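You operate a simulated robot arm through the tools that you are given. There is no shell and no other tool.

You are at the controls of a simulated two-armed robot. One attempt, no reset.

JOB
Give nipple C four strokes of grease and park the coupler.
Fine: close the valve to pump and open it before the coupler comes off; the other nipples stay dry. Where these are worked on the way, their far stop is far enough and under half their travel is too little: release valve.

It is judged by the outcome, as a careful person would: the job done as asked, and still so three seconds after it is handed in. It fails if anything else is knocked over, pushed out of place, dropped, spilled or broken.

ROBOT AND FRAMES
Two 7-joint arms with two-finger grippers on one trunk that stands fixed in place. Base frame: the origin is at the foot of the trunk, x ahead of it, y to its left, z up. Readings come in cm, rad, newtons and seconds.
The left shoulder is at [2.4, 16.5, 135.7], the right one opposite. With the tool pointing down near the work surface each hand reaches from about 10 to 68 cm from the base axis, measured 20 degrees to its own side. Payload 2.45 kg a hand.
The tool frame of a hand sits at the grasp point between the pads (the TCP): z along the fingers, y along the line on which they close. The tips reach 2.6 cm beyond it. The gripper opens to 9.6 cm; its body begins 6.9 cm behind the TCP.
Orientation is that of the tool frame in the base frame, as a unit quaternion [w, x, y, z]. With the fingers straight down and closing along the base's y, the tool's x points along the base's -x, its y along +y and its z along -z.

CONTROLS
- The arms move only by the tool apply_moves. It takes "left_targets", "right_targets" or both (then of equal length, played together; a hand with none holds still); each is one flat list of numbers, 7 for each row, row after row: the shift along the base's x, y, z in cm, then the turn, a rotation vector about the base's x, y, z in rad, then the opening, from 0 (shut) to 1 (fully open). In form: [tx, ty, tz, wx, wy, wz, claw, tx, ty, tz, wx, wy, wz, claw, ...]. A call has 1 to 20 rows; each row is the pose to reach, as a shift and turn from the pose commanded when the call began. Each row takes 0.2 s and may step no farther than 5 cm and 0.15 rad from the row before; otherwise, or with a gripper value out of range, the whole call is refused. Where a pose cannot be reached the arm comes as near as it can. A force on the tool above 40 N (or 10 N above the force at the start of the call, whichever is more), or a blocked arm, ends the call early, and 0.2 s more pass. Each finger travels about 11.99 cm/s and halts on what it meets, pressing with about 44 N; the grip force reading is that of the motor and also rises with nothing between the fingers. The clock runs only during rows and for 0.2 s after the last one: add rows that repeat a pose to give the fingers time. The reply holds the time, the measured pose of the TCP, the force on the tool along the base axes, the opening and the grip force, in the units named above and with some noise, with the torque about the TCP (base axes, N m) and any sound that the robot's microphone picked up.
- Cameras (640 x 400 px; columns grow to the right, rows downward): "scene" is now at [4.62, 5.18, 182.9]; the picture's right is [0.62, -0.79, 0.00], its down [-0.62, -0.48, -0.62] and it looks along [0.49, 0.38, -0.78] (base axes); focal length 314 px, centre (320, 200). "left" rides on the left gripper at [8.2, -0.3, -9.8] in its tool frame; the picture's right is [0.04, 1.00, 0.00], its down [-0.73, 0.03, -0.68] and it looks along [-0.68, 0.03, 0.73] (tool axes); focal length 256 px, centre (320, 200). "right" rides on the right gripper at [8.2, 0.3, -9.8] in its tool frame; the picture's right is [-0.04, 1.00, 0.00], its down [-0.73, -0.03, -0.68] and it looks along [-0.68, -0.03, 0.73] (tool axes); focal length 256 px, centre (320, 200). There is no depth. A picture from a camera that has moved, and an enlarged one, comes with that camera's place and axes in the base frame and with its lens.
- camera(camera): a new picture of that camera. It takes no simulated time.
- move_column(by): moves the trunk up (or, below 0, down) by that many cm; the arms and the scene camera ride with it, the base frame stays. It gives what a move gives, with no picture.
- pan_tilt(pan, tilt): turns the head with the scene camera to pan (to the left, within 2.094 rad either way) and tilt (down, from -0.506 to 1.204), counted from straight ahead of the robot (the tilt from the chest, where the trunk bows). It gives what a move gives.
- inspect(camera, box): a new picture of the part [left, top, right, bottom] of that camera's present view, enlarged. It takes no simulated time.
- hand_in(): hands the job in; it is judged then, once.

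Nothing tells you positions but the pictures and the camera data. Unless the task says otherwise, let go and move clear before handing in.

The tools are called after ">>>" by a JSON object that holds its "op" and its "data". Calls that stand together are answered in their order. apply_moves: Moves the arms, as the interface text tells. Its arguments: {"type":"object","properties":{"left_targets":{"type":"array"},"right_targets":{"type":"array"}},"required":[]} The other tools are called the same way: move_column (by) moves the trunk up or down; pan_tilt (pan, tilt) turns the head that bears the scene camera; camera (camera) takes a picture; inspect (camera, box) takes an enlarged picture of a part of a camera's view; hand_in () hands the job in.

At the start:

```text
time: 0.0
left_position: [31.22, 41.75, 131.24]
left_tool_rot: [-0.001, 0.0, 1.0, -0.002]
left_contact_force: [-0.1, -0.6, -1.0]
left_moment: [0.01, -0.01, -0.01]
left_grip_width: 9.59
left_grip_force: 0.0
right_position: [45.21, 2.33, 134.47]
right_tool_rot: [-0.001, -0.001, 1.0, 0.0]
right_contact_force: [0.3, -0.8, 0.1]
right_moment: [-0.04, 0.0, 0.07]
right_grip_width: 9.61
right_grip_force: 0.0
trunk travel left (down, up): [-52.5, 4.2]
head pan, tilt (commanded): [0.665, 0.895]
```

scene: 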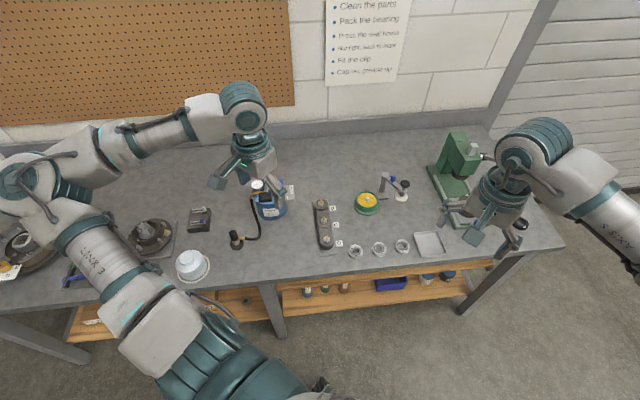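
right: 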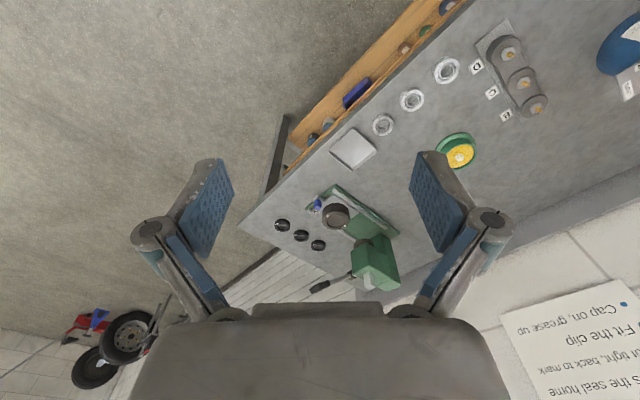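
left: 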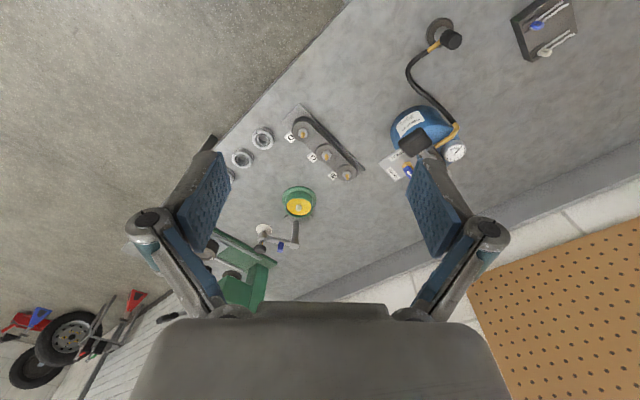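

I see a bench with a grease pump (blue, with gauge and hose), a coupler standing on a park post, and a block with three nipples labelled. I'll look closer before moving anything.

>>> {"op": "inspect", "data": {"camera": "scene", "box": [210, 150, 370, 260]}}

>>> {"op": "inspect", "data": {"camera": "left", "box": [360, 0, 500, 190]}}

>>> {"op": "inspect", "data": {"camera": "left", "box": [260, 90, 380, 200]}}

>>> {"op": "inspect", "data": {"camera": "right", "box": [460, 10, 640, 130]}}

>>> {"op": "inspect", "data": {"camera": "scene", "box": [310, 0, 420, 90]}}

```text
3.64 times, centred on (290, 205) of scene
camera zoom: at [4.62, 5.18, 182.9], right [0.62, -0.79, 0.0], down [-0.62, -0.48, -0.62], along [0.49, 0.38, -0.78], focal length 1140 px, centre (429, 182)
```

zoom: 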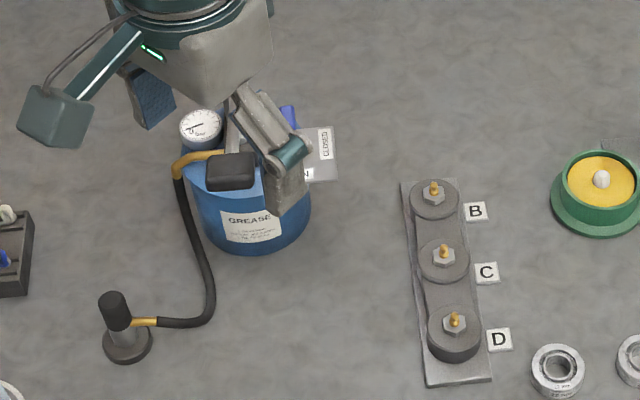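

```text
2.11 times, centred on (430, 95) of left
camera zoom: at [23.03, 41.73, 141.11], right [-0.04, 1.0, 0.0], down [0.73, 0.03, 0.68], along [0.68, 0.03, -0.73], focal length 539 px, centre (88, 421)
```

zoom: 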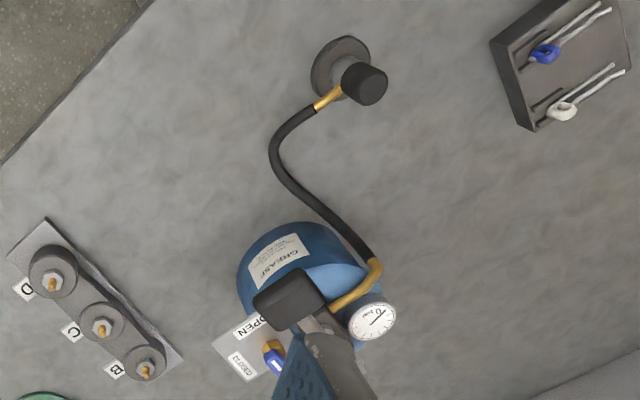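

```text
3.64 times, centred on (320, 145) of left
camera zoom: at [23.03, 41.73, 141.11], right [-0.04, 1.0, 0.0], down [0.73, 0.03, 0.68], along [0.68, 0.03, -0.73], focal length 931 px, centre (320, 400)
```

zoom: 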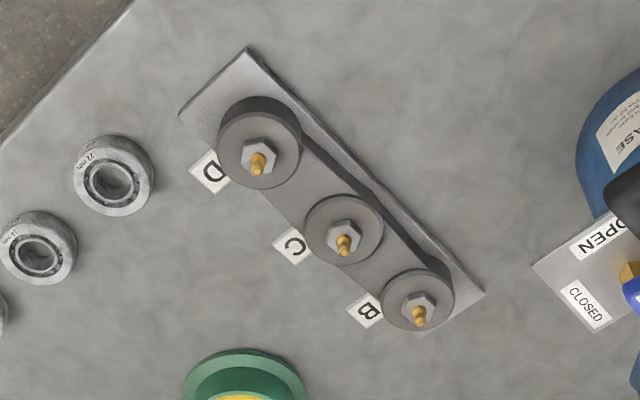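

```text
3.33 times, centred on (550, 70) of right
camera zoom: at [37.02, 2.57, 144.31], right [0.04, 1.0, 0.0], down [0.73, -0.03, 0.68], along [0.68, -0.03, -0.73], focal length 853 px, centre (-447, 633)
```

zoom: 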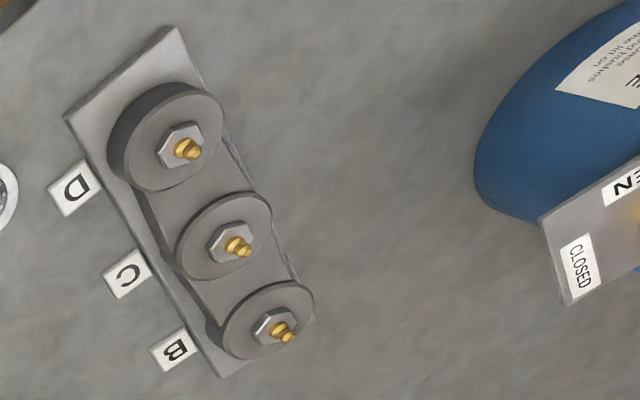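

```text
4.44 times, centred on (365, 45) of scene
camera zoom: at [4.62, 5.18, 182.9], right [0.62, -0.79, 0.0], down [-0.62, -0.48, -0.62], along [0.49, 0.38, -0.78], focal length 1394 px, centre (120, 889)
```

zoom: 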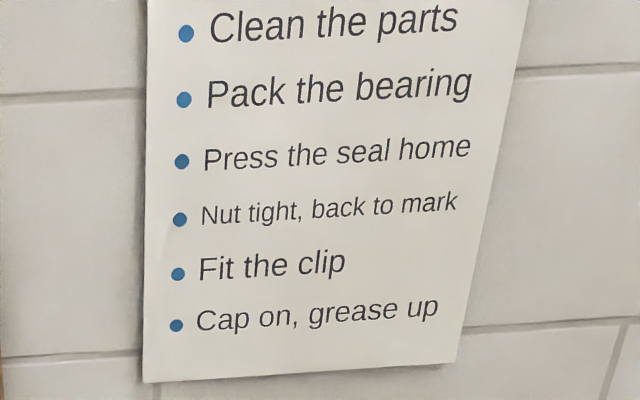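

The left hand hides part of the pump. I'll move it back and to the left, clear of everything, to get a free view of the pump, valve and coupler.

>>> {"op": "apply_moves", "data": {"left_targets": [-2.5, 2.5, 0, 0, 0, 0, 1, -5, 5, 0, 0, 0, 0, 1, -7.5, 7.5, 0, 0, 0, 0, 1, -10, 10, 0, 0, 0, 0, 1, -12.5, 12.5, 0, 0, 0, 0, 1, -15, 15, 0, 0, 0, 0, 1]}}

>>> {"op": "camera", "data": {"camera": "scene"}}

>>> {"op": "camera", "data": {"camera": "left"}}

```text
time: 1.4
left_position: [15.74, 56.68, 131.64]
left_tool_rot: [0.002, 0.0, 1.0, 0.0]
left_contact_force: [-0.4, 0.3, -0.4]
left_moment: [0.0, -0.03, 0.0]
left_grip_width: 9.59
left_grip_force: 0.1
right_position: [44.88, 2.2, 134.7]
right_tool_rot: [0.001, 0.001, 1.0, 0.0]
right_contact_force: [-0.9, 0.6, 0.5]
right_moment: [0.01, -0.04, 0.01]
right_grip_width: 9.62
right_grip_force: 0.0
trunk travel left (down, up): [-52.5, 4.2]
head pan, tilt (commanded): [0.665, 0.895]
```

```text
taken
camera scene: at [4.22, 5.26, 182.9], right [0.62, -0.79, 0.0], down [-0.62, -0.48, -0.62], along [0.49, 0.38, -0.78], focal length 314 px, centre (320, 200)
```

scene: 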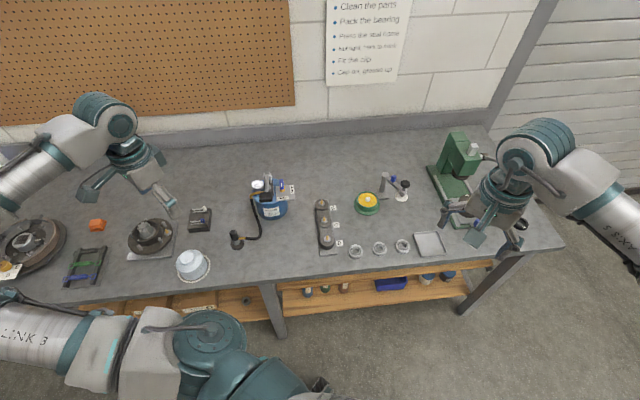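

```text
taken
camera left: at [7.52, 56.65, 141.24], right [-0.04, 1.0, 0.0], down [0.73, 0.03, 0.68], along [0.68, 0.03, -0.73], focal length 256 px, centre (320, 200)
```

left: 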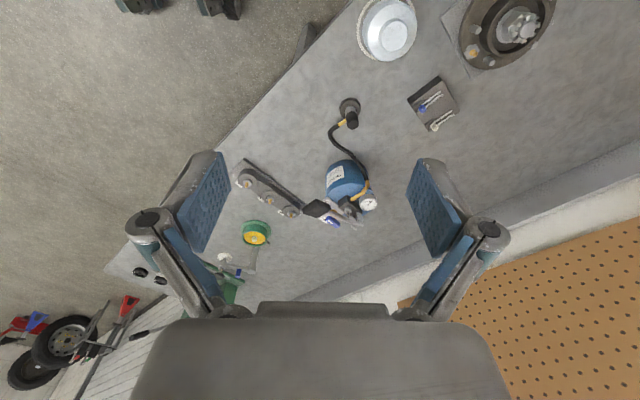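

Now the pump is clear. I'll zoom in from both cameras.

>>> {"op": "inspect", "data": {"camera": "scene", "box": [220, 165, 310, 255]}}

>>> {"op": "inspect", "data": {"camera": "left", "box": [290, 80, 400, 240]}}

>>> {"op": "inspect", "data": {"camera": "right", "box": [540, 0, 640, 110]}}

>>> {"op": "inspect", "data": {"camera": "scene", "box": [290, 180, 370, 260]}}

```text
4.44 times, centred on (265, 210) of scene
camera zoom: at [4.22, 5.26, 182.9], right [0.62, -0.79, 0.0], down [-0.62, -0.48, -0.62], along [0.49, 0.38, -0.78], focal length 1394 px, centre (564, 156)
```

zoom: 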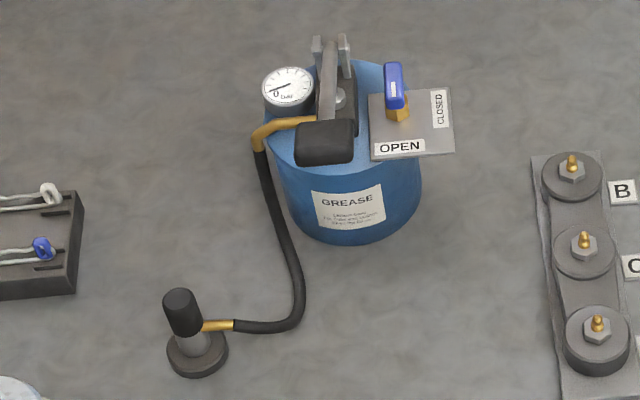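

```text
2.50 times, centred on (345, 160) of left
camera zoom: at [7.52, 56.65, 141.24], right [-0.04, 1.0, 0.0], down [0.73, 0.03, 0.68], along [0.68, 0.03, -0.73], focal length 640 px, centre (258, 300)
```

zoom: 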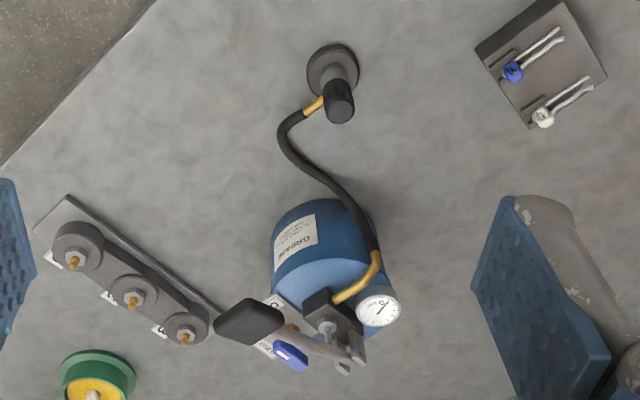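

```text
3.64 times, centred on (590, 55) of right
camera zoom: at [36.58, 2.42, 144.46], right [0.04, 1.0, 0.0], down [0.73, -0.03, 0.68], along [0.68, -0.03, -0.73], focal length 931 px, centre (-662, 727)
```

zoom: 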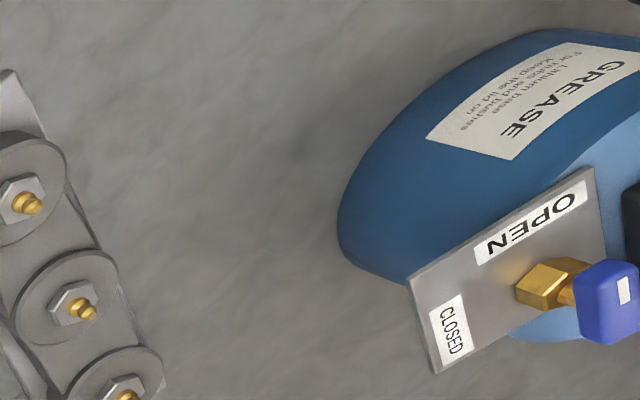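

```text
5.00 times, centred on (330, 220) of scene
camera zoom: at [4.22, 5.26, 182.9], right [0.62, -0.79, 0.0], down [-0.62, -0.48, -0.62], along [0.49, 0.38, -0.78], focal length 1568 px, centre (270, 100)
```

zoom: 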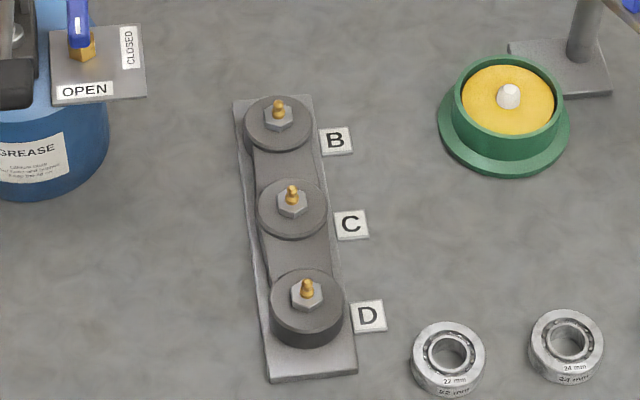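

The valve has OPEN and CLOSED labels and a blue handle; the lever's grip seems raised near [43, 57, 105]. I'll zoom further on the valve, lever, coupler and nipples.

>>> {"op": "inspect", "data": {"camera": "scene", "box": [270, 173, 300, 203]}}

>>> {"op": "inspect", "data": {"camera": "left", "box": [295, 180, 385, 240]}}

>>> {"op": "inspect", "data": {"camera": "right", "box": [595, 40, 640, 110]}}

>>> {"op": "inspect", "data": {"camera": "scene", "box": [225, 165, 275, 205]}}

>>> {"op": "inspect", "data": {"camera": "scene", "box": [225, 220, 265, 255]}}

>>> {"op": "inspect", "data": {"camera": "scene", "box": [310, 205, 350, 240]}}

>>> {"op": "inspect", "data": {"camera": "left", "box": [325, 90, 375, 135]}}

```text
13.33 times, centred on (285, 188) of scene
camera zoom: at [4.22, 5.26, 182.9], right [0.62, -0.79, 0.0], down [-0.62, -0.48, -0.62], along [0.49, 0.38, -0.78], focal length 4181 px, centre (787, 360)
```

zoom: 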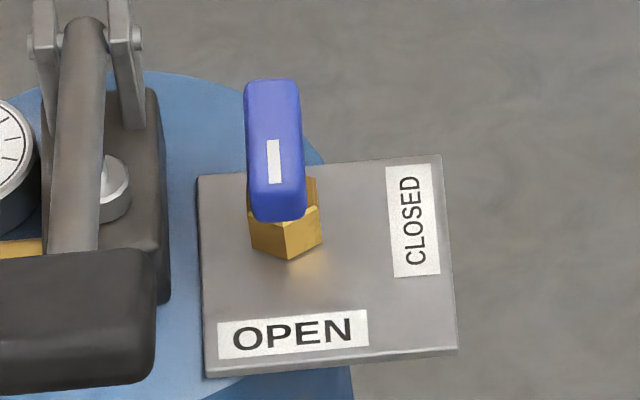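

```text
6.67 times, centred on (340, 210) of left
camera zoom: at [7.52, 56.65, 141.24], right [-0.04, 1.0, 0.0], down [0.73, 0.03, 0.68], along [0.68, 0.03, -0.73], focal length 1707 px, centre (187, 133)
```

zoom: 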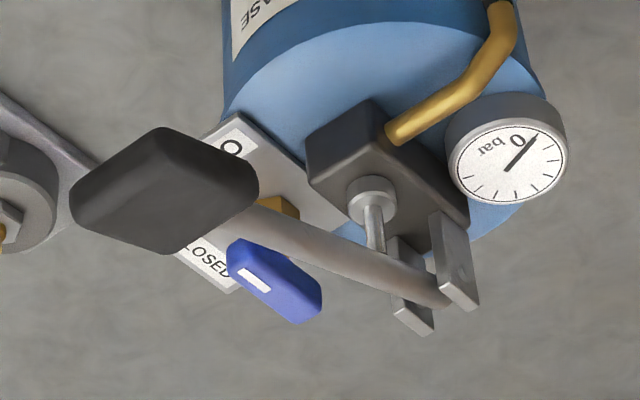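

```text
5.71 times, centred on (618, 75) of right
camera zoom: at [36.58, 2.42, 144.46], right [0.04, 1.0, 0.0], down [0.73, -0.03, 0.68], along [0.68, -0.03, -0.73], focal length 1463 px, centre (-1380, 914)
```

zoom: 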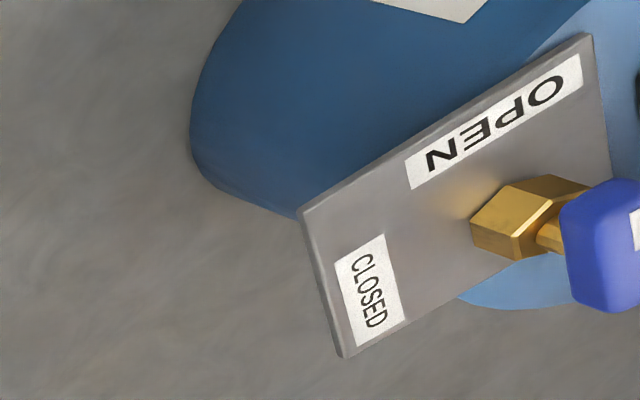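

```text
10.00 times, centred on (250, 185) of scene
camera zoom: at [4.22, 5.26, 182.9], right [0.62, -0.79, 0.0], down [-0.62, -0.48, -0.62], along [0.49, 0.38, -0.78], focal length 3136 px, centre (1020, 350)
```

zoom: 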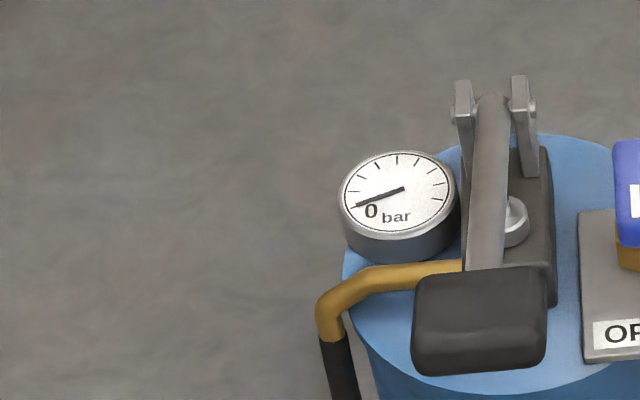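

```text
11.43 times, centred on (245, 238) of scene
camera zoom: at [4.22, 5.26, 182.9], right [0.62, -0.79, 0.0], down [-0.62, -0.48, -0.62], along [0.49, 0.38, -0.78], focal length 3584 px, centre (1177, -229)
```

zoom: 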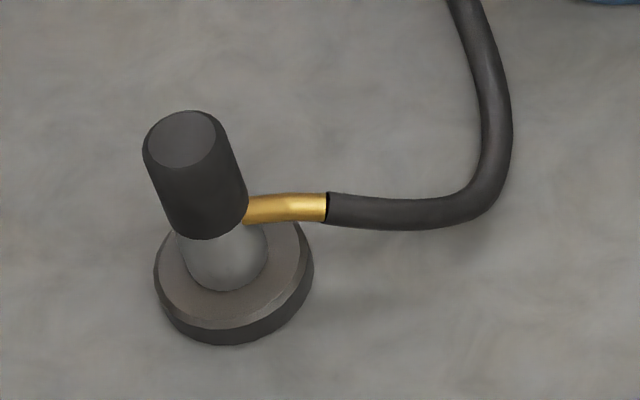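

```text
11.43 times, centred on (330, 222) of scene
camera zoom: at [4.22, 5.26, 182.9], right [0.62, -0.79, 0.0], down [-0.62, -0.48, -0.62], along [0.49, 0.38, -0.78], focal length 3584 px, centre (206, -57)
```

zoom: 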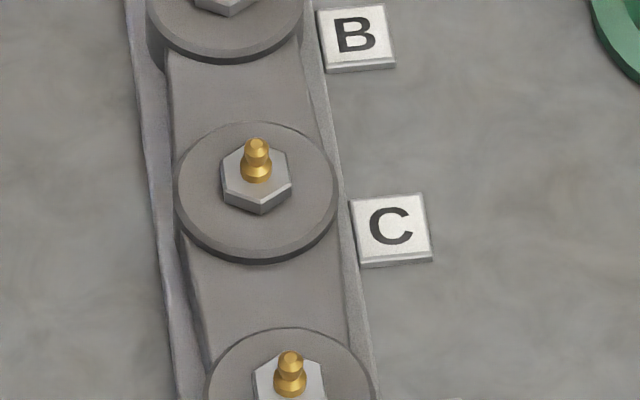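

```text
8.89 times, centred on (350, 112) of left
camera zoom: at [7.52, 56.65, 141.24], right [-0.04, 1.0, 0.0], down [0.73, 0.03, 0.68], along [0.68, 0.03, -0.73], focal length 2276 px, centre (53, 978)
```

zoom: 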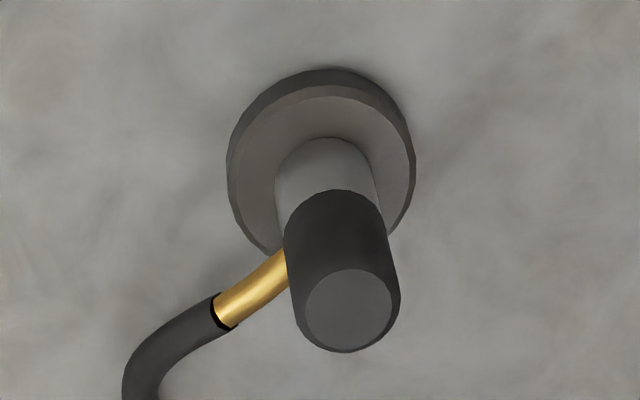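

The valve handle lies along the OPEN direction (so it is open now) and the lever grip is up. Next I'll pull the right hand back out of the way so I can lower the trunk safely for better reach.

>>> {"op": "apply_moves", "data": {"right_targets": [-3, -3, 0, 0, 0, 0, 1, -6, -6, 0, 0, 0, 0, 1, -9, -9, 0, 0, 0, 0, 1, -12, -12, 0, 0, 0, 0, 1, -15, -15, 0, 0, 0, 0, 1, -18, -18, 0, 0, 0, 0, 1]}}

>>> {"op": "camera", "data": {"camera": "scene"}}

>>> {"op": "camera", "data": {"camera": "right"}}

```text
time: 2.8
left_position: [15.65, 56.48, 131.59]
left_tool_rot: [0.002, 0.0, 1.0, 0.002]
left_contact_force: [0.2, -0.5, 0.9]
left_moment: [0.03, -0.04, 0.01]
left_grip_width: 9.6
left_grip_force: 0.0
right_position: [26.7, -16.14, 134.41]
right_tool_rot: [0.002, 0.0, 1.0, 0.001]
right_contact_force: [-0.7, 0.1, 0.3]
right_moment: [0.01, -0.04, 0.03]
right_grip_width: 9.62
right_grip_force: 0.0
trunk travel left (down, up): [-52.5, 4.2]
head pan, tilt (commanded): [0.665, 0.895]
```

```text
taken
camera scene: at [4.09, 4.94, 182.92], right [0.62, -0.79, 0.0], down [-0.61, -0.48, -0.62], along [0.49, 0.38, -0.78], focal length 314 px, centre (320, 200)
```

scene: 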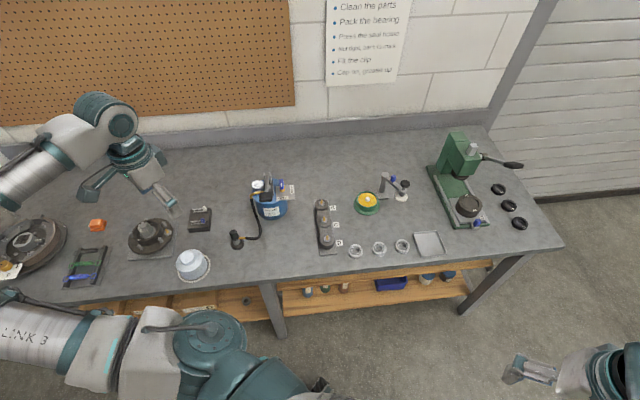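

```text
taken
camera right: at [18.47, -15.82, 144.12], right [0.04, 1.0, 0.0], down [0.73, -0.03, 0.68], along [0.68, -0.03, -0.73], focal length 256 px, centre (320, 200)
```

right: 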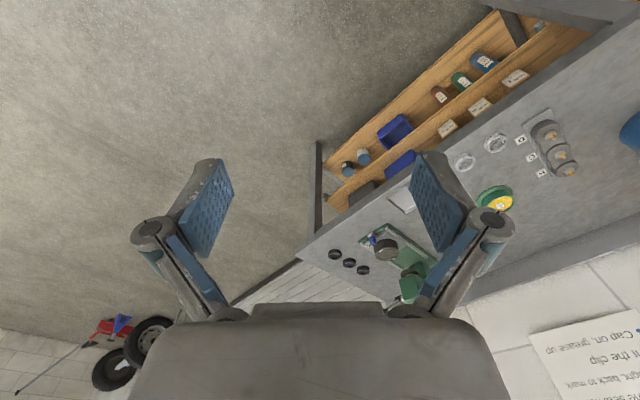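

The right hand is over open floor now. I'll lower the trunk 15 cm and look again.

>>> {"op": "move_column", "data": {"by": -15}}

>>> {"op": "camera", "data": {"camera": "scene"}}

>>> {"op": "camera", "data": {"camera": "left"}}

```text
time: 4.5
left_position: [15.86, 56.65, 116.35]
left_tool_rot: [0.0, 0.0, 1.0, 0.0]
left_contact_force: [-0.7, 0.5, 0.2]
left_moment: [0.01, 0.02, -0.01]
left_grip_width: 9.58
left_grip_force: 0.1
right_position: [26.87, -15.87, 119.69]
right_tool_rot: [0.001, 0.0, 1.0, 0.0]
right_contact_force: [-1.0, -0.1, -0.1]
right_moment: [0.0, 0.02, 0.0]
right_grip_width: 9.59
right_grip_force: 0.1
trunk travel left (down, up): [-37.5, 19.2]
head pan, tilt (commanded): [0.665, 0.895]
```

```text
taken
camera scene: at [6.07, 4.99, 167.95], right [0.62, -0.79, 0.0], down [-0.62, -0.48, -0.62], along [0.49, 0.38, -0.78], focal length 314 px, centre (320, 200)
```

scene: 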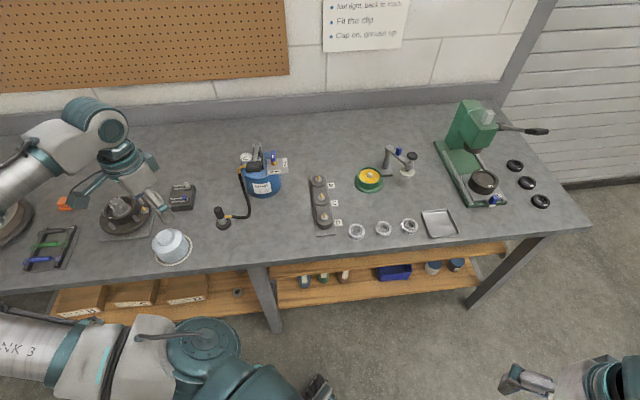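

```text
taken
camera left: at [7.7, 56.51, 126.27], right [-0.04, 1.0, 0.0], down [0.73, 0.03, 0.68], along [0.68, 0.03, -0.73], focal length 256 px, centre (320, 200)
```

left: 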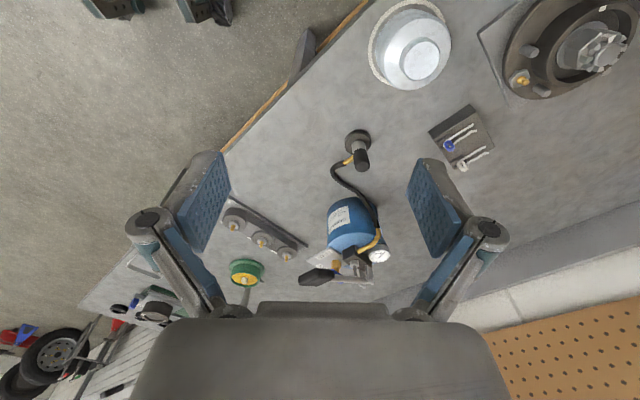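

Next I'll take precise fixes on the coupler from both cameras at this lower height.

>>> {"op": "inspect", "data": {"camera": "scene", "box": [200, 190, 264, 230]}}

>>> {"op": "inspect", "data": {"camera": "left", "box": [320, 120, 400, 170]}}

>>> {"op": "inspect", "data": {"camera": "scene", "box": [232, 140, 296, 180]}}

>>> {"op": "inspect", "data": {"camera": "left", "box": [296, 240, 392, 300]}}

>>> {"op": "inspect", "data": {"camera": "scene", "box": [290, 170, 354, 210]}}

>>> {"op": "inspect", "data": {"camera": "left", "box": [216, 210, 312, 270]}}

```text
10.00 times, centred on (232, 210) of scene
camera zoom: at [6.07, 4.99, 167.95], right [0.62, -0.79, 0.0], down [-0.62, -0.48, -0.62], along [0.49, 0.38, -0.78], focal length 3136 px, centre (1200, 100)
```

zoom: 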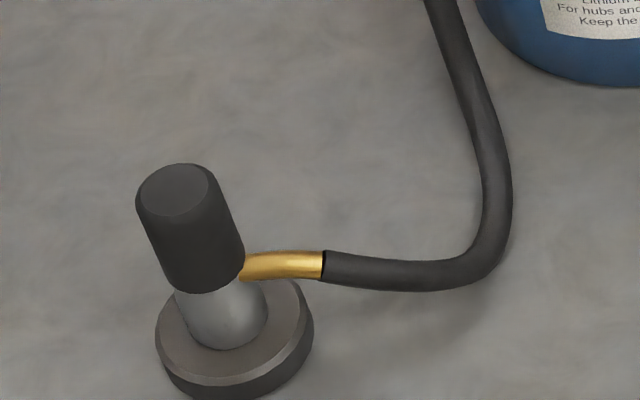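

```text
8.00 times, centred on (360, 145) of left
camera zoom: at [7.7, 56.51, 126.27], right [-0.04, 1.0, 0.0], down [0.73, 0.03, 0.68], along [0.68, 0.03, -0.73], focal length 2048 px, centre (0, 640)
```

zoom: 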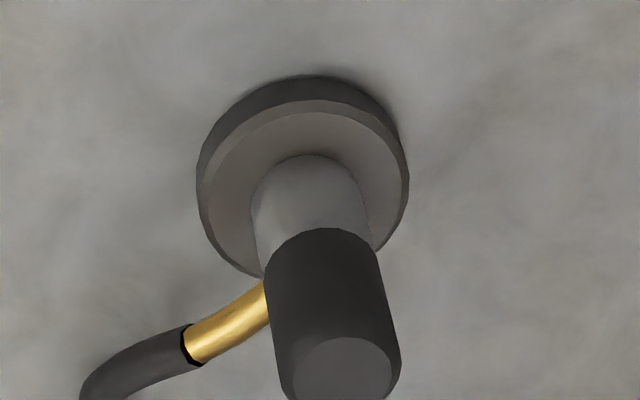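

```text
10.00 times, centred on (264, 160) of scene
camera zoom: at [6.07, 4.99, 167.95], right [0.62, -0.79, 0.0], down [-0.62, -0.48, -0.62], along [0.49, 0.38, -0.78], focal length 3136 px, centre (880, 600)
```

zoom: 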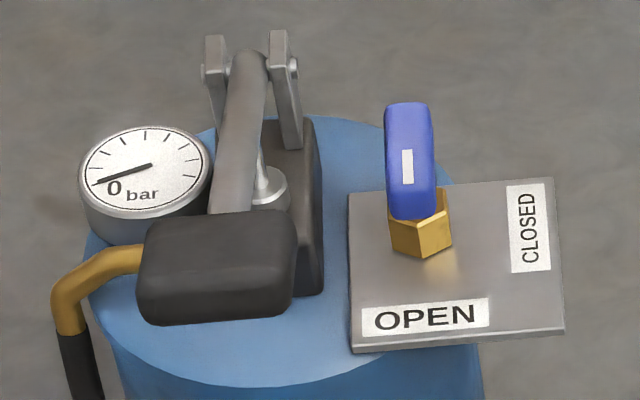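

```text
6.67 times, centred on (344, 270) of left
camera zoom: at [7.7, 56.51, 126.27], right [-0.04, 1.0, 0.0], down [0.73, 0.03, 0.68], along [0.68, 0.03, -0.73], focal length 1707 px, centre (160, -267)
```

zoom: 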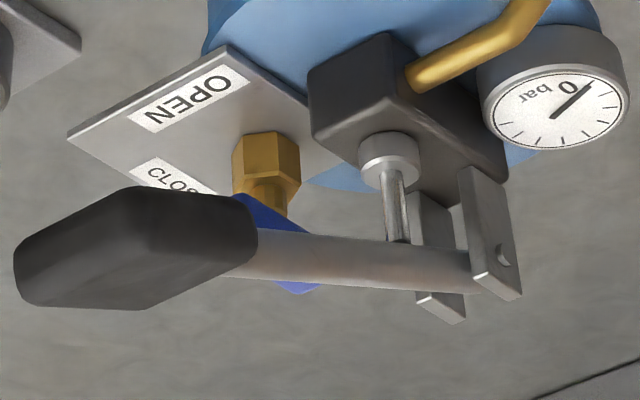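

```text
10.00 times, centred on (322, 190) of scene
camera zoom: at [6.07, 4.99, 167.95], right [0.62, -0.79, 0.0], down [-0.62, -0.48, -0.62], along [0.49, 0.38, -0.78], focal length 3136 px, centre (300, 300)
```

zoom: 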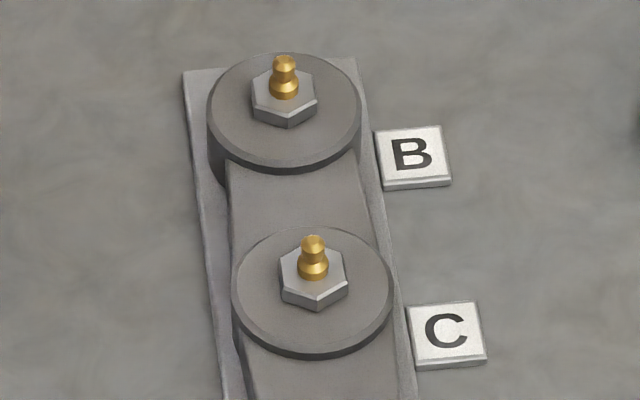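

```text
6.67 times, centred on (264, 240) of left
camera zoom: at [7.7, 56.51, 126.27], right [-0.04, 1.0, 0.0], down [0.73, 0.03, 0.68], along [0.68, 0.03, -0.73], focal length 1707 px, centre (693, -67)
```

zoom: 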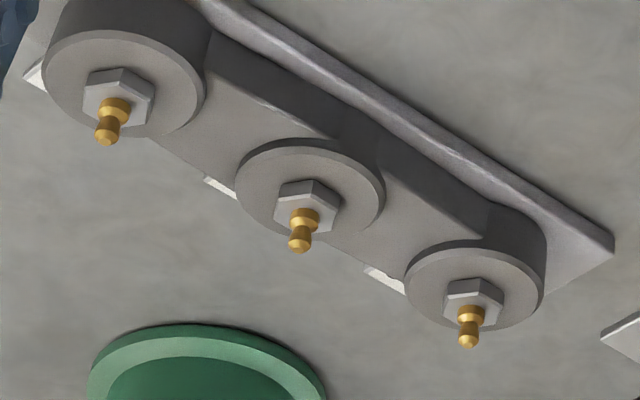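

I place the parked coupler's top near [31.9, 64.5, 92.2] with its brass fitting pointing to about -50°, the bench top near z 85, and nipple C's tip near [57.4, 44.6, 90]. I'll hover the left hand above the coupler, turned -50° so the fingers close across the fitting.

>>> {"op": "apply_moves", "data": {"left_targets": [2.5, 1.2, -1, 0, 0, -0.125, 1, 5, 2.4, -2, 0, 0, -0.25, 1, 7.5, 3.6, -3, 0, 0, -0.375, 1, 10, 4.8, -4, 0, 0, -0.5, 1, 12.5, 6.0, -5, 0, 0, -0.625, 1, 14.5, 7.1, -6, 0, 0, -0.75, 1, 16, 7.85, -7, 0, 0, -0.87, 1]}}

>>> {"op": "camera", "data": {"camera": "left"}}

>>> {"op": "camera", "data": {"camera": "scene"}}

```text
time: 6.2
left_position: [31.95, 64.54, 109.3]
left_tool_rot: [0.001, 0.422, 0.907, 0.0]
left_contact_force: [0.0, 0.4, -1.0]
left_moment: [0.02, 0.01, 0.01]
left_grip_width: 9.61
left_grip_force: 0.0
right_position: [27.01, -15.91, 119.51]
right_tool_rot: [0.0, 0.0, 1.0, 0.0]
right_contact_force: [0.3, 0.5, 0.6]
right_moment: [0.0, 0.01, 0.01]
right_grip_width: 9.61
right_grip_force: 0.0
trunk travel left (down, up): [-37.5, 19.2]
head pan, tilt (commanded): [0.665, 0.895]
```

```text
taken
camera left: at [26.52, 70.85, 119.09], right [0.74, 0.67, 0.0], down [0.49, -0.54, 0.68], along [0.46, -0.5, -0.73], focal length 256 px, centre (320, 200)
```

left: 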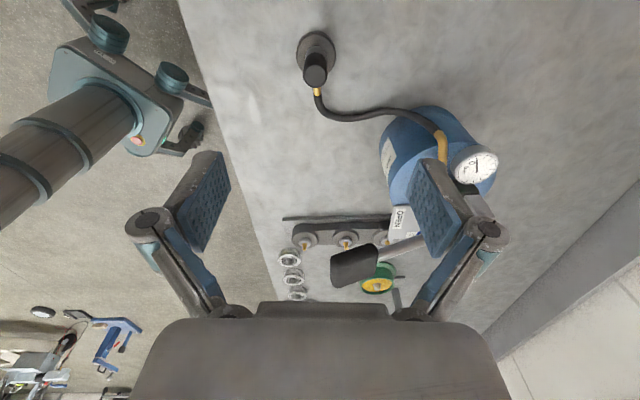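

```text
taken
camera scene: at [6.35, 5.2, 167.91], right [0.62, -0.79, 0.0], down [-0.62, -0.48, -0.62], along [0.49, 0.38, -0.78], focal length 314 px, centre (320, 200)
```

scene: 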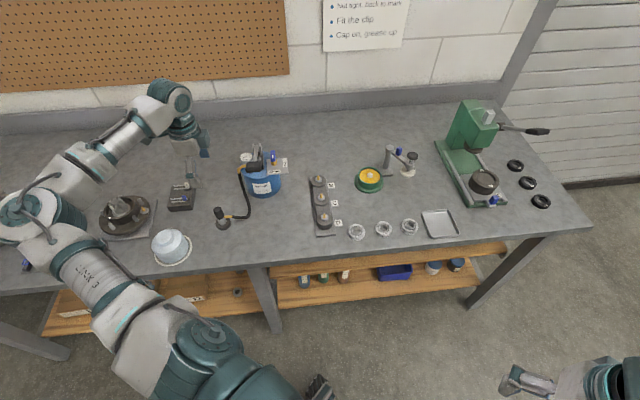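

Alignment looks close: the coupler top shows near the column where the tool axis should pass. I'll zoom to refine.

>>> {"op": "inspect", "data": {"camera": "left", "box": [280, 20, 380, 120]}}

>>> {"op": "inspect", "data": {"camera": "scene", "box": [160, 80, 260, 240]}}

```text
4.00 times, centred on (330, 70) of left
camera zoom: at [26.52, 70.85, 119.09], right [0.74, 0.67, 0.0], down [0.49, -0.54, 0.68], along [0.46, -0.5, -0.73], focal length 1024 px, centre (280, 720)
```

zoom: 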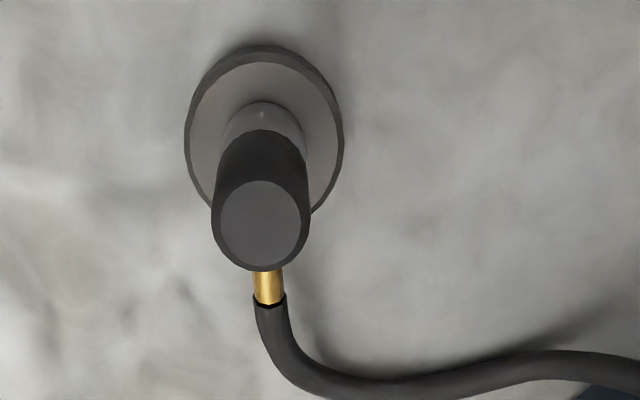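

```text
2.50 times, centred on (210, 160) of scene
camera zoom: at [6.35, 5.2, 167.91], right [0.62, -0.79, 0.0], down [-0.62, -0.48, -0.62], along [0.49, 0.38, -0.78], focal length 784 px, centre (595, 300)
```

zoom: 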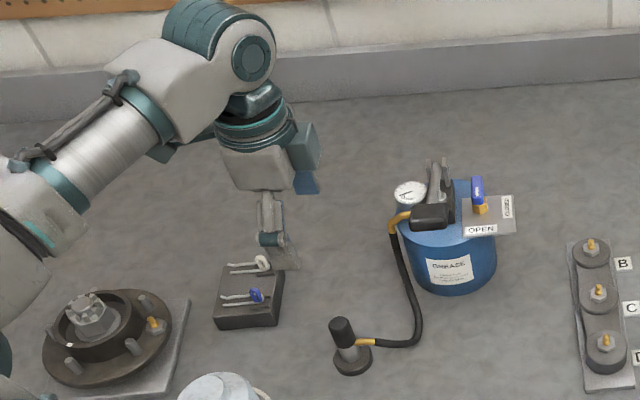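

The coupler sits about 0.3 cm off the tool axis. I'll correct and descend to just above it, then check again.

>>> {"op": "apply_moves", "data": {"left_targets": [-0.2, -0.28, -3, 0, 0, 0, 0.8, -0.2, -0.28, -6, 0, 0, 0, 0.7, -0.2, -0.28, -9, 0, 0, 0, 0.6, -0.2, -0.28, -11.5, 0, 0, 0, 0.6, -0.2, -0.28, -11.5, 0, 0, 0, 0.6]}}

>>> {"op": "camera", "data": {"camera": "left"}}

>>> {"op": "inspect", "data": {"camera": "scene", "box": [160, 120, 260, 240]}}

```text
time: 7.3
left_position: [31.49, 64.19, 98.02]
left_tool_rot: [0.0, 0.422, 0.907, -0.001]
left_contact_force: [-0.1, 0.7, -0.8]
left_moment: [-0.01, -0.02, 0.01]
left_grip_width: 5.76
left_grip_force: 0.0
right_position: [26.98, -15.94, 119.44]
right_tool_rot: [0.001, 0.0, 1.0, 0.002]
right_contact_force: [-0.2, 0.1, 0.6]
right_moment: [0.0, 0.0, -0.02]
right_grip_width: 9.58
right_grip_force: 0.1
trunk travel left (down, up): [-37.5, 19.2]
head pan, tilt (commanded): [0.665, 0.895]
```

```text
taken
camera left: at [26.06, 70.39, 107.71], right [0.74, 0.67, 0.0], down [0.49, -0.54, 0.68], along [0.46, -0.5, -0.73], focal length 256 px, centre (320, 200)
```

left: 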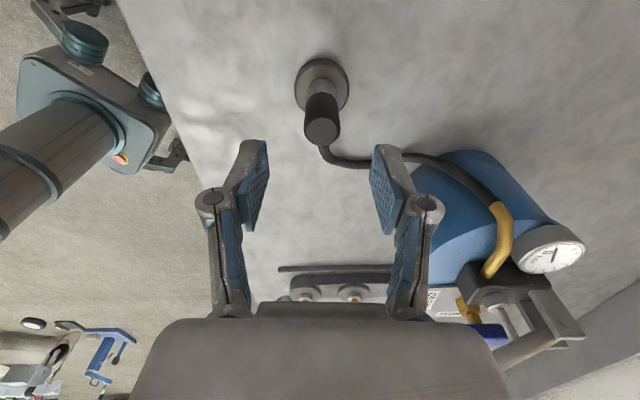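

```text
3.33 times, centred on (210, 180) of scene
camera zoom: at [6.22, 5.06, 167.93], right [0.62, -0.79, 0.0], down [-0.62, -0.48, -0.62], along [0.49, 0.38, -0.78], focal length 1045 px, centre (687, 267)
```

zoom: 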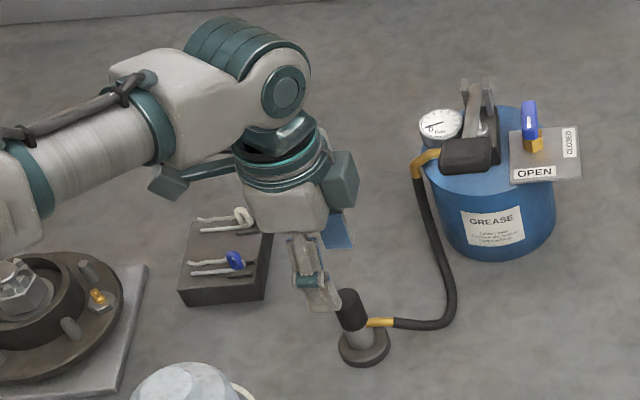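

>>> {"op": "inspect", "data": {"camera": "left", "box": [270, 40, 390, 160]}}

```text
3.33 times, centred on (330, 100) of left
camera zoom: at [26.06, 70.39, 107.71], right [0.74, 0.67, 0.0], down [0.49, -0.54, 0.68], along [0.46, -0.5, -0.73], focal length 853 px, centre (287, 533)
```

zoom: 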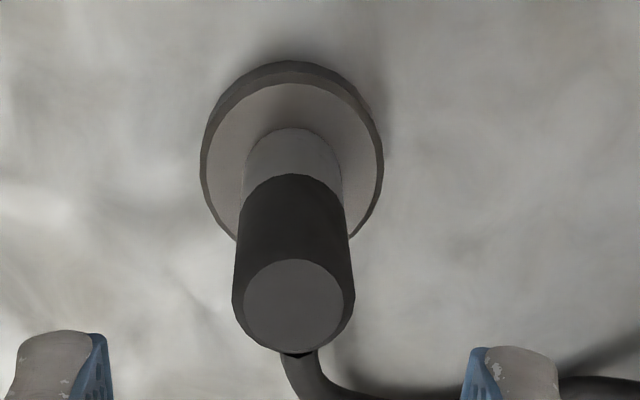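

Well aligned (within about 0.1 cm). I'll descend to the body of the coupler and close gently.

>>> {"op": "apply_moves", "data": {"left_targets": [0.1, 0.1, -2.2, 0, 0, 0, 0.6, 0.1, 0.1, -4.4, 0, 0, 0, 0.6, 0.1, 0.1, -6.4, 0, 0, 0, 0.6, 0.1, 0.1, -6.4, 0, 0, 0, 0.6]}}

>>> {"op": "camera", "data": {"camera": "left"}}

>>> {"op": "inspect", "data": {"camera": "scene", "box": [180, 150, 260, 240]}}

```text
time: 8.3
left_position: [31.72, 64.23, 91.53]
left_tool_rot: [0.001, 0.421, 0.907, 0.0]
left_contact_force: [-0.1, -0.2, 0.0]
left_moment: [0.0, -0.01, 0.0]
left_grip_width: 5.77
left_grip_force: 0.1
right_position: [26.92, -15.95, 119.61]
right_tool_rot: [0.001, 0.0, 1.0, 0.001]
right_contact_force: [0.1, 0.0, -0.2]
right_moment: [-0.03, 0.01, 0.01]
right_grip_width: 9.59
right_grip_force: 0.1
trunk travel left (down, up): [-37.5, 19.2]
head pan, tilt (commanded): [0.665, 0.895]
```

```text
taken
camera left: at [26.15, 70.53, 101.33], right [0.74, 0.67, 0.0], down [0.49, -0.54, 0.68], along [0.46, -0.5, -0.73], focal length 256 px, centre (320, 200)
```

left: 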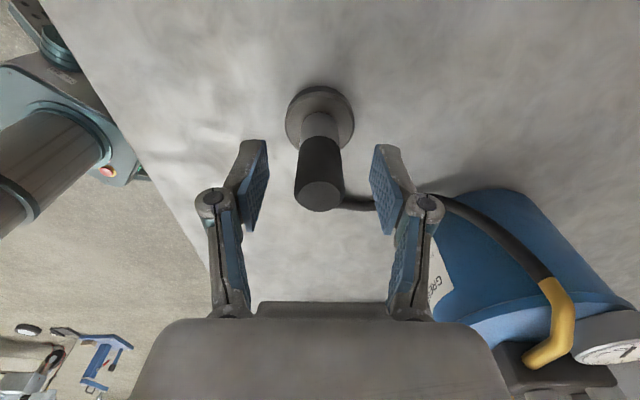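

```text
4.44 times, centred on (220, 195) of scene
camera zoom: at [6.23, 5.06, 167.93], right [0.62, -0.79, 0.0], down [-0.62, -0.48, -0.62], along [0.49, 0.38, -0.78], focal length 1394 px, centre (764, 222)
```

zoom: 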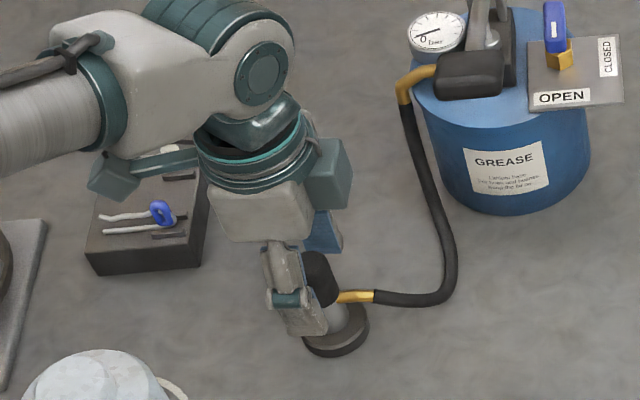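

The fingers straddle the black sleeve. Closing on it now.

>>> {"op": "apply_moves", "data": {"left_targets": [0, 0, 0, 0, 0, 0, 0.4, 0, 0, 0, 0, 0, 0, 0.1, 0, 0, 0, 0, 0, 0, 0.1, 0, 0, 0, 0, 0, 0, 0.1]}}

>>> {"op": "camera", "data": {"camera": "left"}}

```text
time: 9.3
left_position: [31.53, 64.22, 91.58]
left_tool_rot: [0.0, 0.422, 0.907, -0.001]
left_contact_force: [0.5, -0.6, -0.3]
left_moment: [-0.03, -0.01, 0.03]
left_grip_width: 2.37
left_grip_force: 44.2
right_position: [27.07, -16.01, 119.59]
right_tool_rot: [0.001, -0.001, 1.0, 0.001]
right_contact_force: [0.2, 0.1, -0.4]
right_moment: [0.01, -0.01, -0.01]
right_grip_width: 9.61
right_grip_force: 0.1
trunk travel left (down, up): [-37.5, 19.2]
head pan, tilt (commanded): [0.665, 0.895]
```

```text
taken
camera left: at [26.17, 70.53, 101.35], right [0.74, 0.67, 0.0], down [0.49, -0.54, 0.68], along [0.46, -0.5, -0.73], focal length 256 px, centre (320, 200)
```

left: 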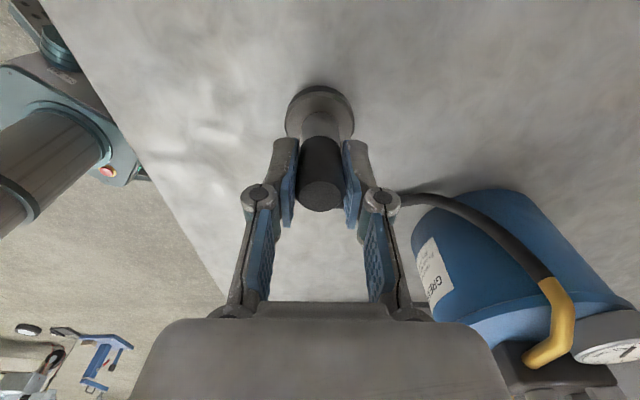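

Gripped at 2.37 cm. I'll lift straight up slowly and watch whether only the coupler comes off the post.

>>> {"op": "apply_moves", "data": {"left_targets": [0, 0, 0.6, 0, 0, 0, 0.1, 0, 0, 1.2, 0, 0, 0, 0.1, 0, 0, 1.8, 0, 0, 0, 0.1, 0, 0, 2.4, 0, 0, 0, 0.1, 0, 0, 3, 0, 0, 0, 0.1]}}

>>> {"op": "camera", "data": {"camera": "left"}}

>>> {"op": "inspect", "data": {"camera": "scene", "box": [180, 150, 260, 240]}}

```text
time: 10.6
left_position: [31.78, 64.24, 94.57]
left_tool_rot: [0.001, 0.421, 0.907, -0.001]
left_contact_force: [-0.5, 0.5, -2.2]
left_moment: [0.02, 0.01, 0.02]
left_grip_width: 2.34
left_grip_force: 43.7
right_position: [26.91, -16.02, 119.54]
right_tool_rot: [0.001, 0.0, 1.0, 0.001]
right_contact_force: [0.5, 0.5, 0.2]
right_moment: [-0.01, -0.01, -0.01]
right_grip_width: 9.6
right_grip_force: 0.2
trunk travel left (down, up): [-37.5, 19.2]
head pan, tilt (commanded): [0.665, 0.895]
```

```text
taken
camera left: at [26.21, 70.49, 104.33], right [0.74, 0.67, 0.0], down [0.49, -0.54, 0.68], along [0.46, -0.5, -0.73], focal length 256 px, centre (320, 200)
```

left: 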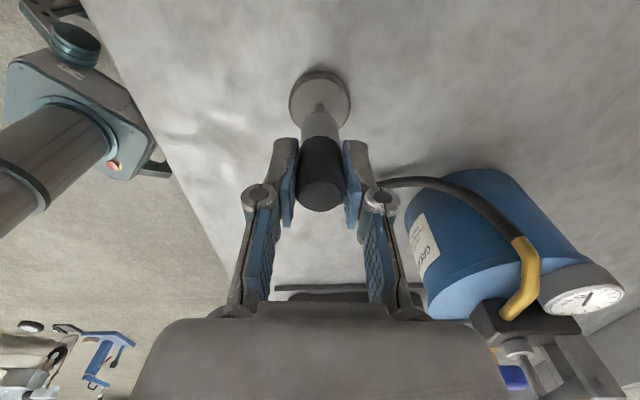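

```text
4.44 times, centred on (220, 195) of scene
camera zoom: at [6.23, 5.09, 167.92], right [0.62, -0.79, 0.0], down [-0.62, -0.48, -0.62], along [0.49, 0.38, -0.78], focal length 1394 px, centre (764, 222)
```

zoom: 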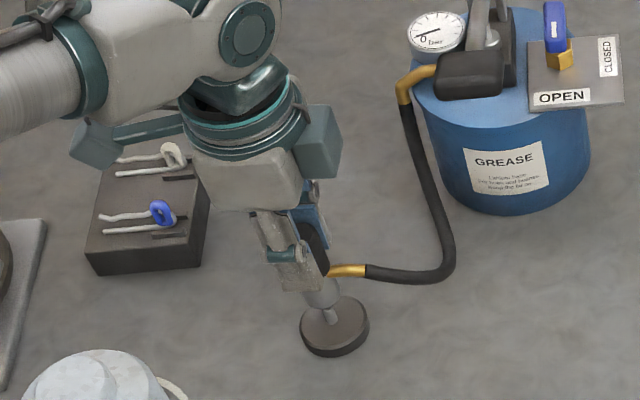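

Only the coupler came off; the post base with its small pin stays. I'll lift further and look at the pin and the nose.

>>> {"op": "apply_moves", "data": {"left_targets": [0, 0, 2.5, 0, 0, 0, 0.1, 0, 0, 5, 0, 0, 0, 0.1, 0, 0, 7.5, 0, 0, 0, 0.1, 0, 0, 10, 0, 0, 0, 0.1, 0, 0, 11, 0, 0, 0, 0.1]}}

>>> {"op": "camera", "data": {"camera": "left"}}

>>> {"op": "inspect", "data": {"camera": "scene", "box": [180, 130, 270, 240]}}

>>> {"op": "inspect", "data": {"camera": "left", "box": [270, 20, 370, 200]}}

```text
time: 11.8
left_position: [31.76, 64.25, 105.64]
left_tool_rot: [0.001, 0.422, 0.907, -0.001]
left_contact_force: [-0.1, -0.3, -1.7]
left_moment: [-0.01, 0.0, -0.01]
left_grip_width: 2.37
left_grip_force: 44.1
right_position: [26.95, -15.93, 119.65]
right_tool_rot: [0.001, 0.0, 1.0, 0.0]
right_contact_force: [-0.8, 0.1, 0.5]
right_moment: [-0.01, 0.05, -0.03]
right_grip_width: 9.61
right_grip_force: 0.0
trunk travel left (down, up): [-37.5, 19.2]
head pan, tilt (commanded): [0.665, 0.895]
```

```text
taken
camera left: at [26.3, 70.51, 115.37], right [0.74, 0.67, 0.0], down [0.49, -0.54, 0.68], along [0.46, -0.5, -0.73], focal length 256 px, centre (320, 200)
```

left: 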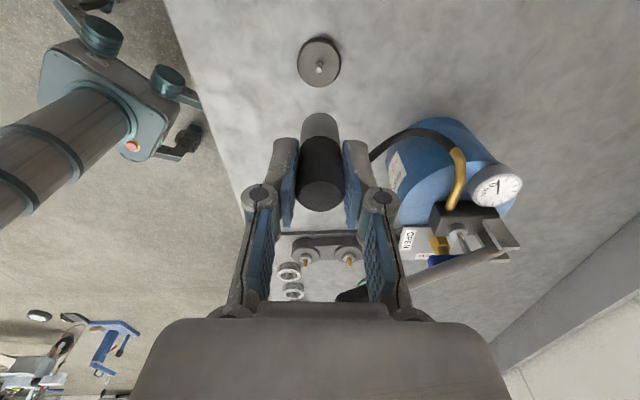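

```text
3.64 times, centred on (225, 185) of scene
camera zoom: at [6.24, 5.08, 167.92], right [0.62, -0.79, 0.0], down [-0.62, -0.48, -0.62], along [0.49, 0.38, -0.78], focal length 1140 px, centre (666, 254)
```

zoom: 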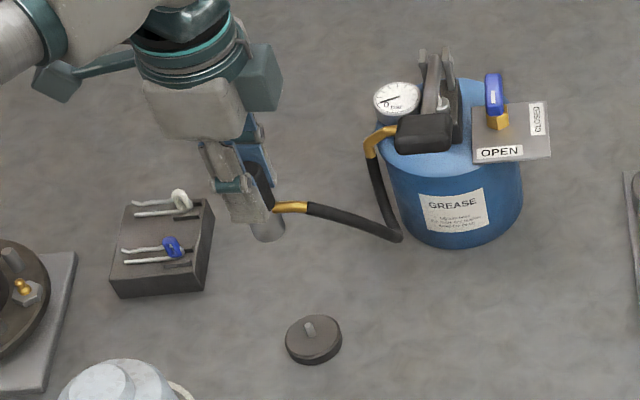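

```text
2.22 times, centred on (320, 110) of left
camera zoom: at [26.3, 70.51, 115.37], right [0.74, 0.67, 0.0], down [0.49, -0.54, 0.68], along [0.46, -0.5, -0.73], focal length 569 px, centre (320, 400)
```

zoom: 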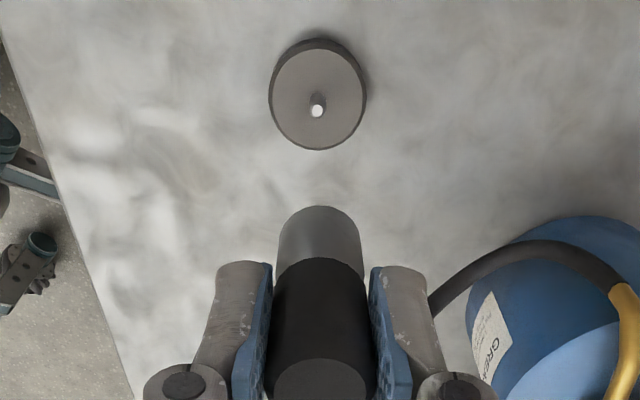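

The hose looks to be about 24 cm long and trails to the pump's front-left. I'll go around the robot side of the raised lever grip in stages, watching the hose and the force.

>>> {"op": "apply_moves", "data": {"left_targets": [0, -2, 0, 0, 0, 0, 0.1, 0, -4, 0, 0, 0, 0, 0.1, 0.2, -6, 0, 0, 0, 0, 0.1, 0.5, -8, 0, 0, 0, 0, 0.1, 1, -10, 0, 0, 0, 0, 0.1, 1, -10, 0, 0, 0, 0, 0.1]}}

>>> {"op": "camera", "data": {"camera": "scene"}}

>>> {"op": "camera", "data": {"camera": "left"}}

>>> {"op": "inspect", "data": {"camera": "scene", "box": [190, 120, 300, 230]}}

```text
time: 13.2
left_position: [32.78, 54.18, 105.39]
left_tool_rot: [0.002, 0.422, 0.907, -0.001]
left_contact_force: [-0.9, 0.8, -1.2]
left_moment: [-0.01, 0.05, 0.05]
left_grip_width: 2.34
left_grip_force: 43.6
right_position: [26.93, -15.87, 119.53]
right_tool_rot: [0.001, 0.0, 1.0, 0.0]
right_contact_force: [-0.2, -0.4, -0.5]
right_moment: [0.01, 0.0, -0.02]
right_grip_width: 9.6
right_grip_force: 0.0
trunk travel left (down, up): [-37.5, 19.2]
head pan, tilt (commanded): [0.665, 0.895]
```

```text
taken
camera scene: at [6.23, 5.02, 167.93], right [0.62, -0.79, 0.0], down [-0.62, -0.48, -0.62], along [0.49, 0.38, -0.78], focal length 314 px, centre (320, 200)
```

scene: 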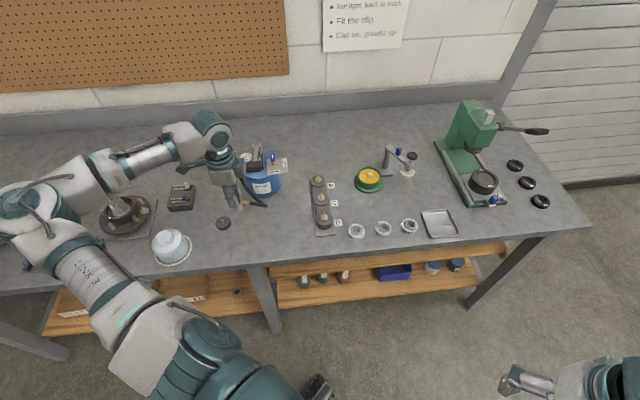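

```text
taken
camera left: at [27.3, 60.44, 115.24], right [0.74, 0.67, 0.0], down [0.49, -0.54, 0.68], along [0.46, -0.5, -0.73], focal length 256 px, centre (320, 200)
```

left: 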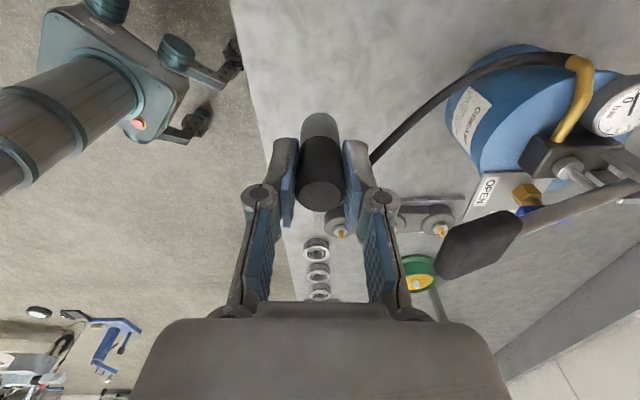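

```text
3.64 times, centred on (245, 175) of scene
camera zoom: at [6.23, 5.02, 167.93], right [0.62, -0.79, 0.0], down [-0.62, -0.48, -0.62], along [0.49, 0.38, -0.78], focal length 1140 px, centre (593, 291)
```

zoom: 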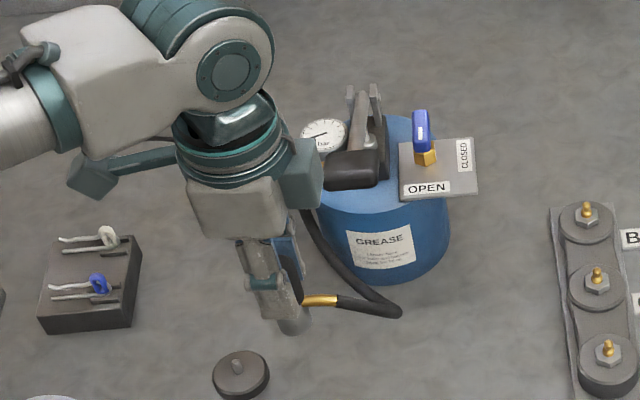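

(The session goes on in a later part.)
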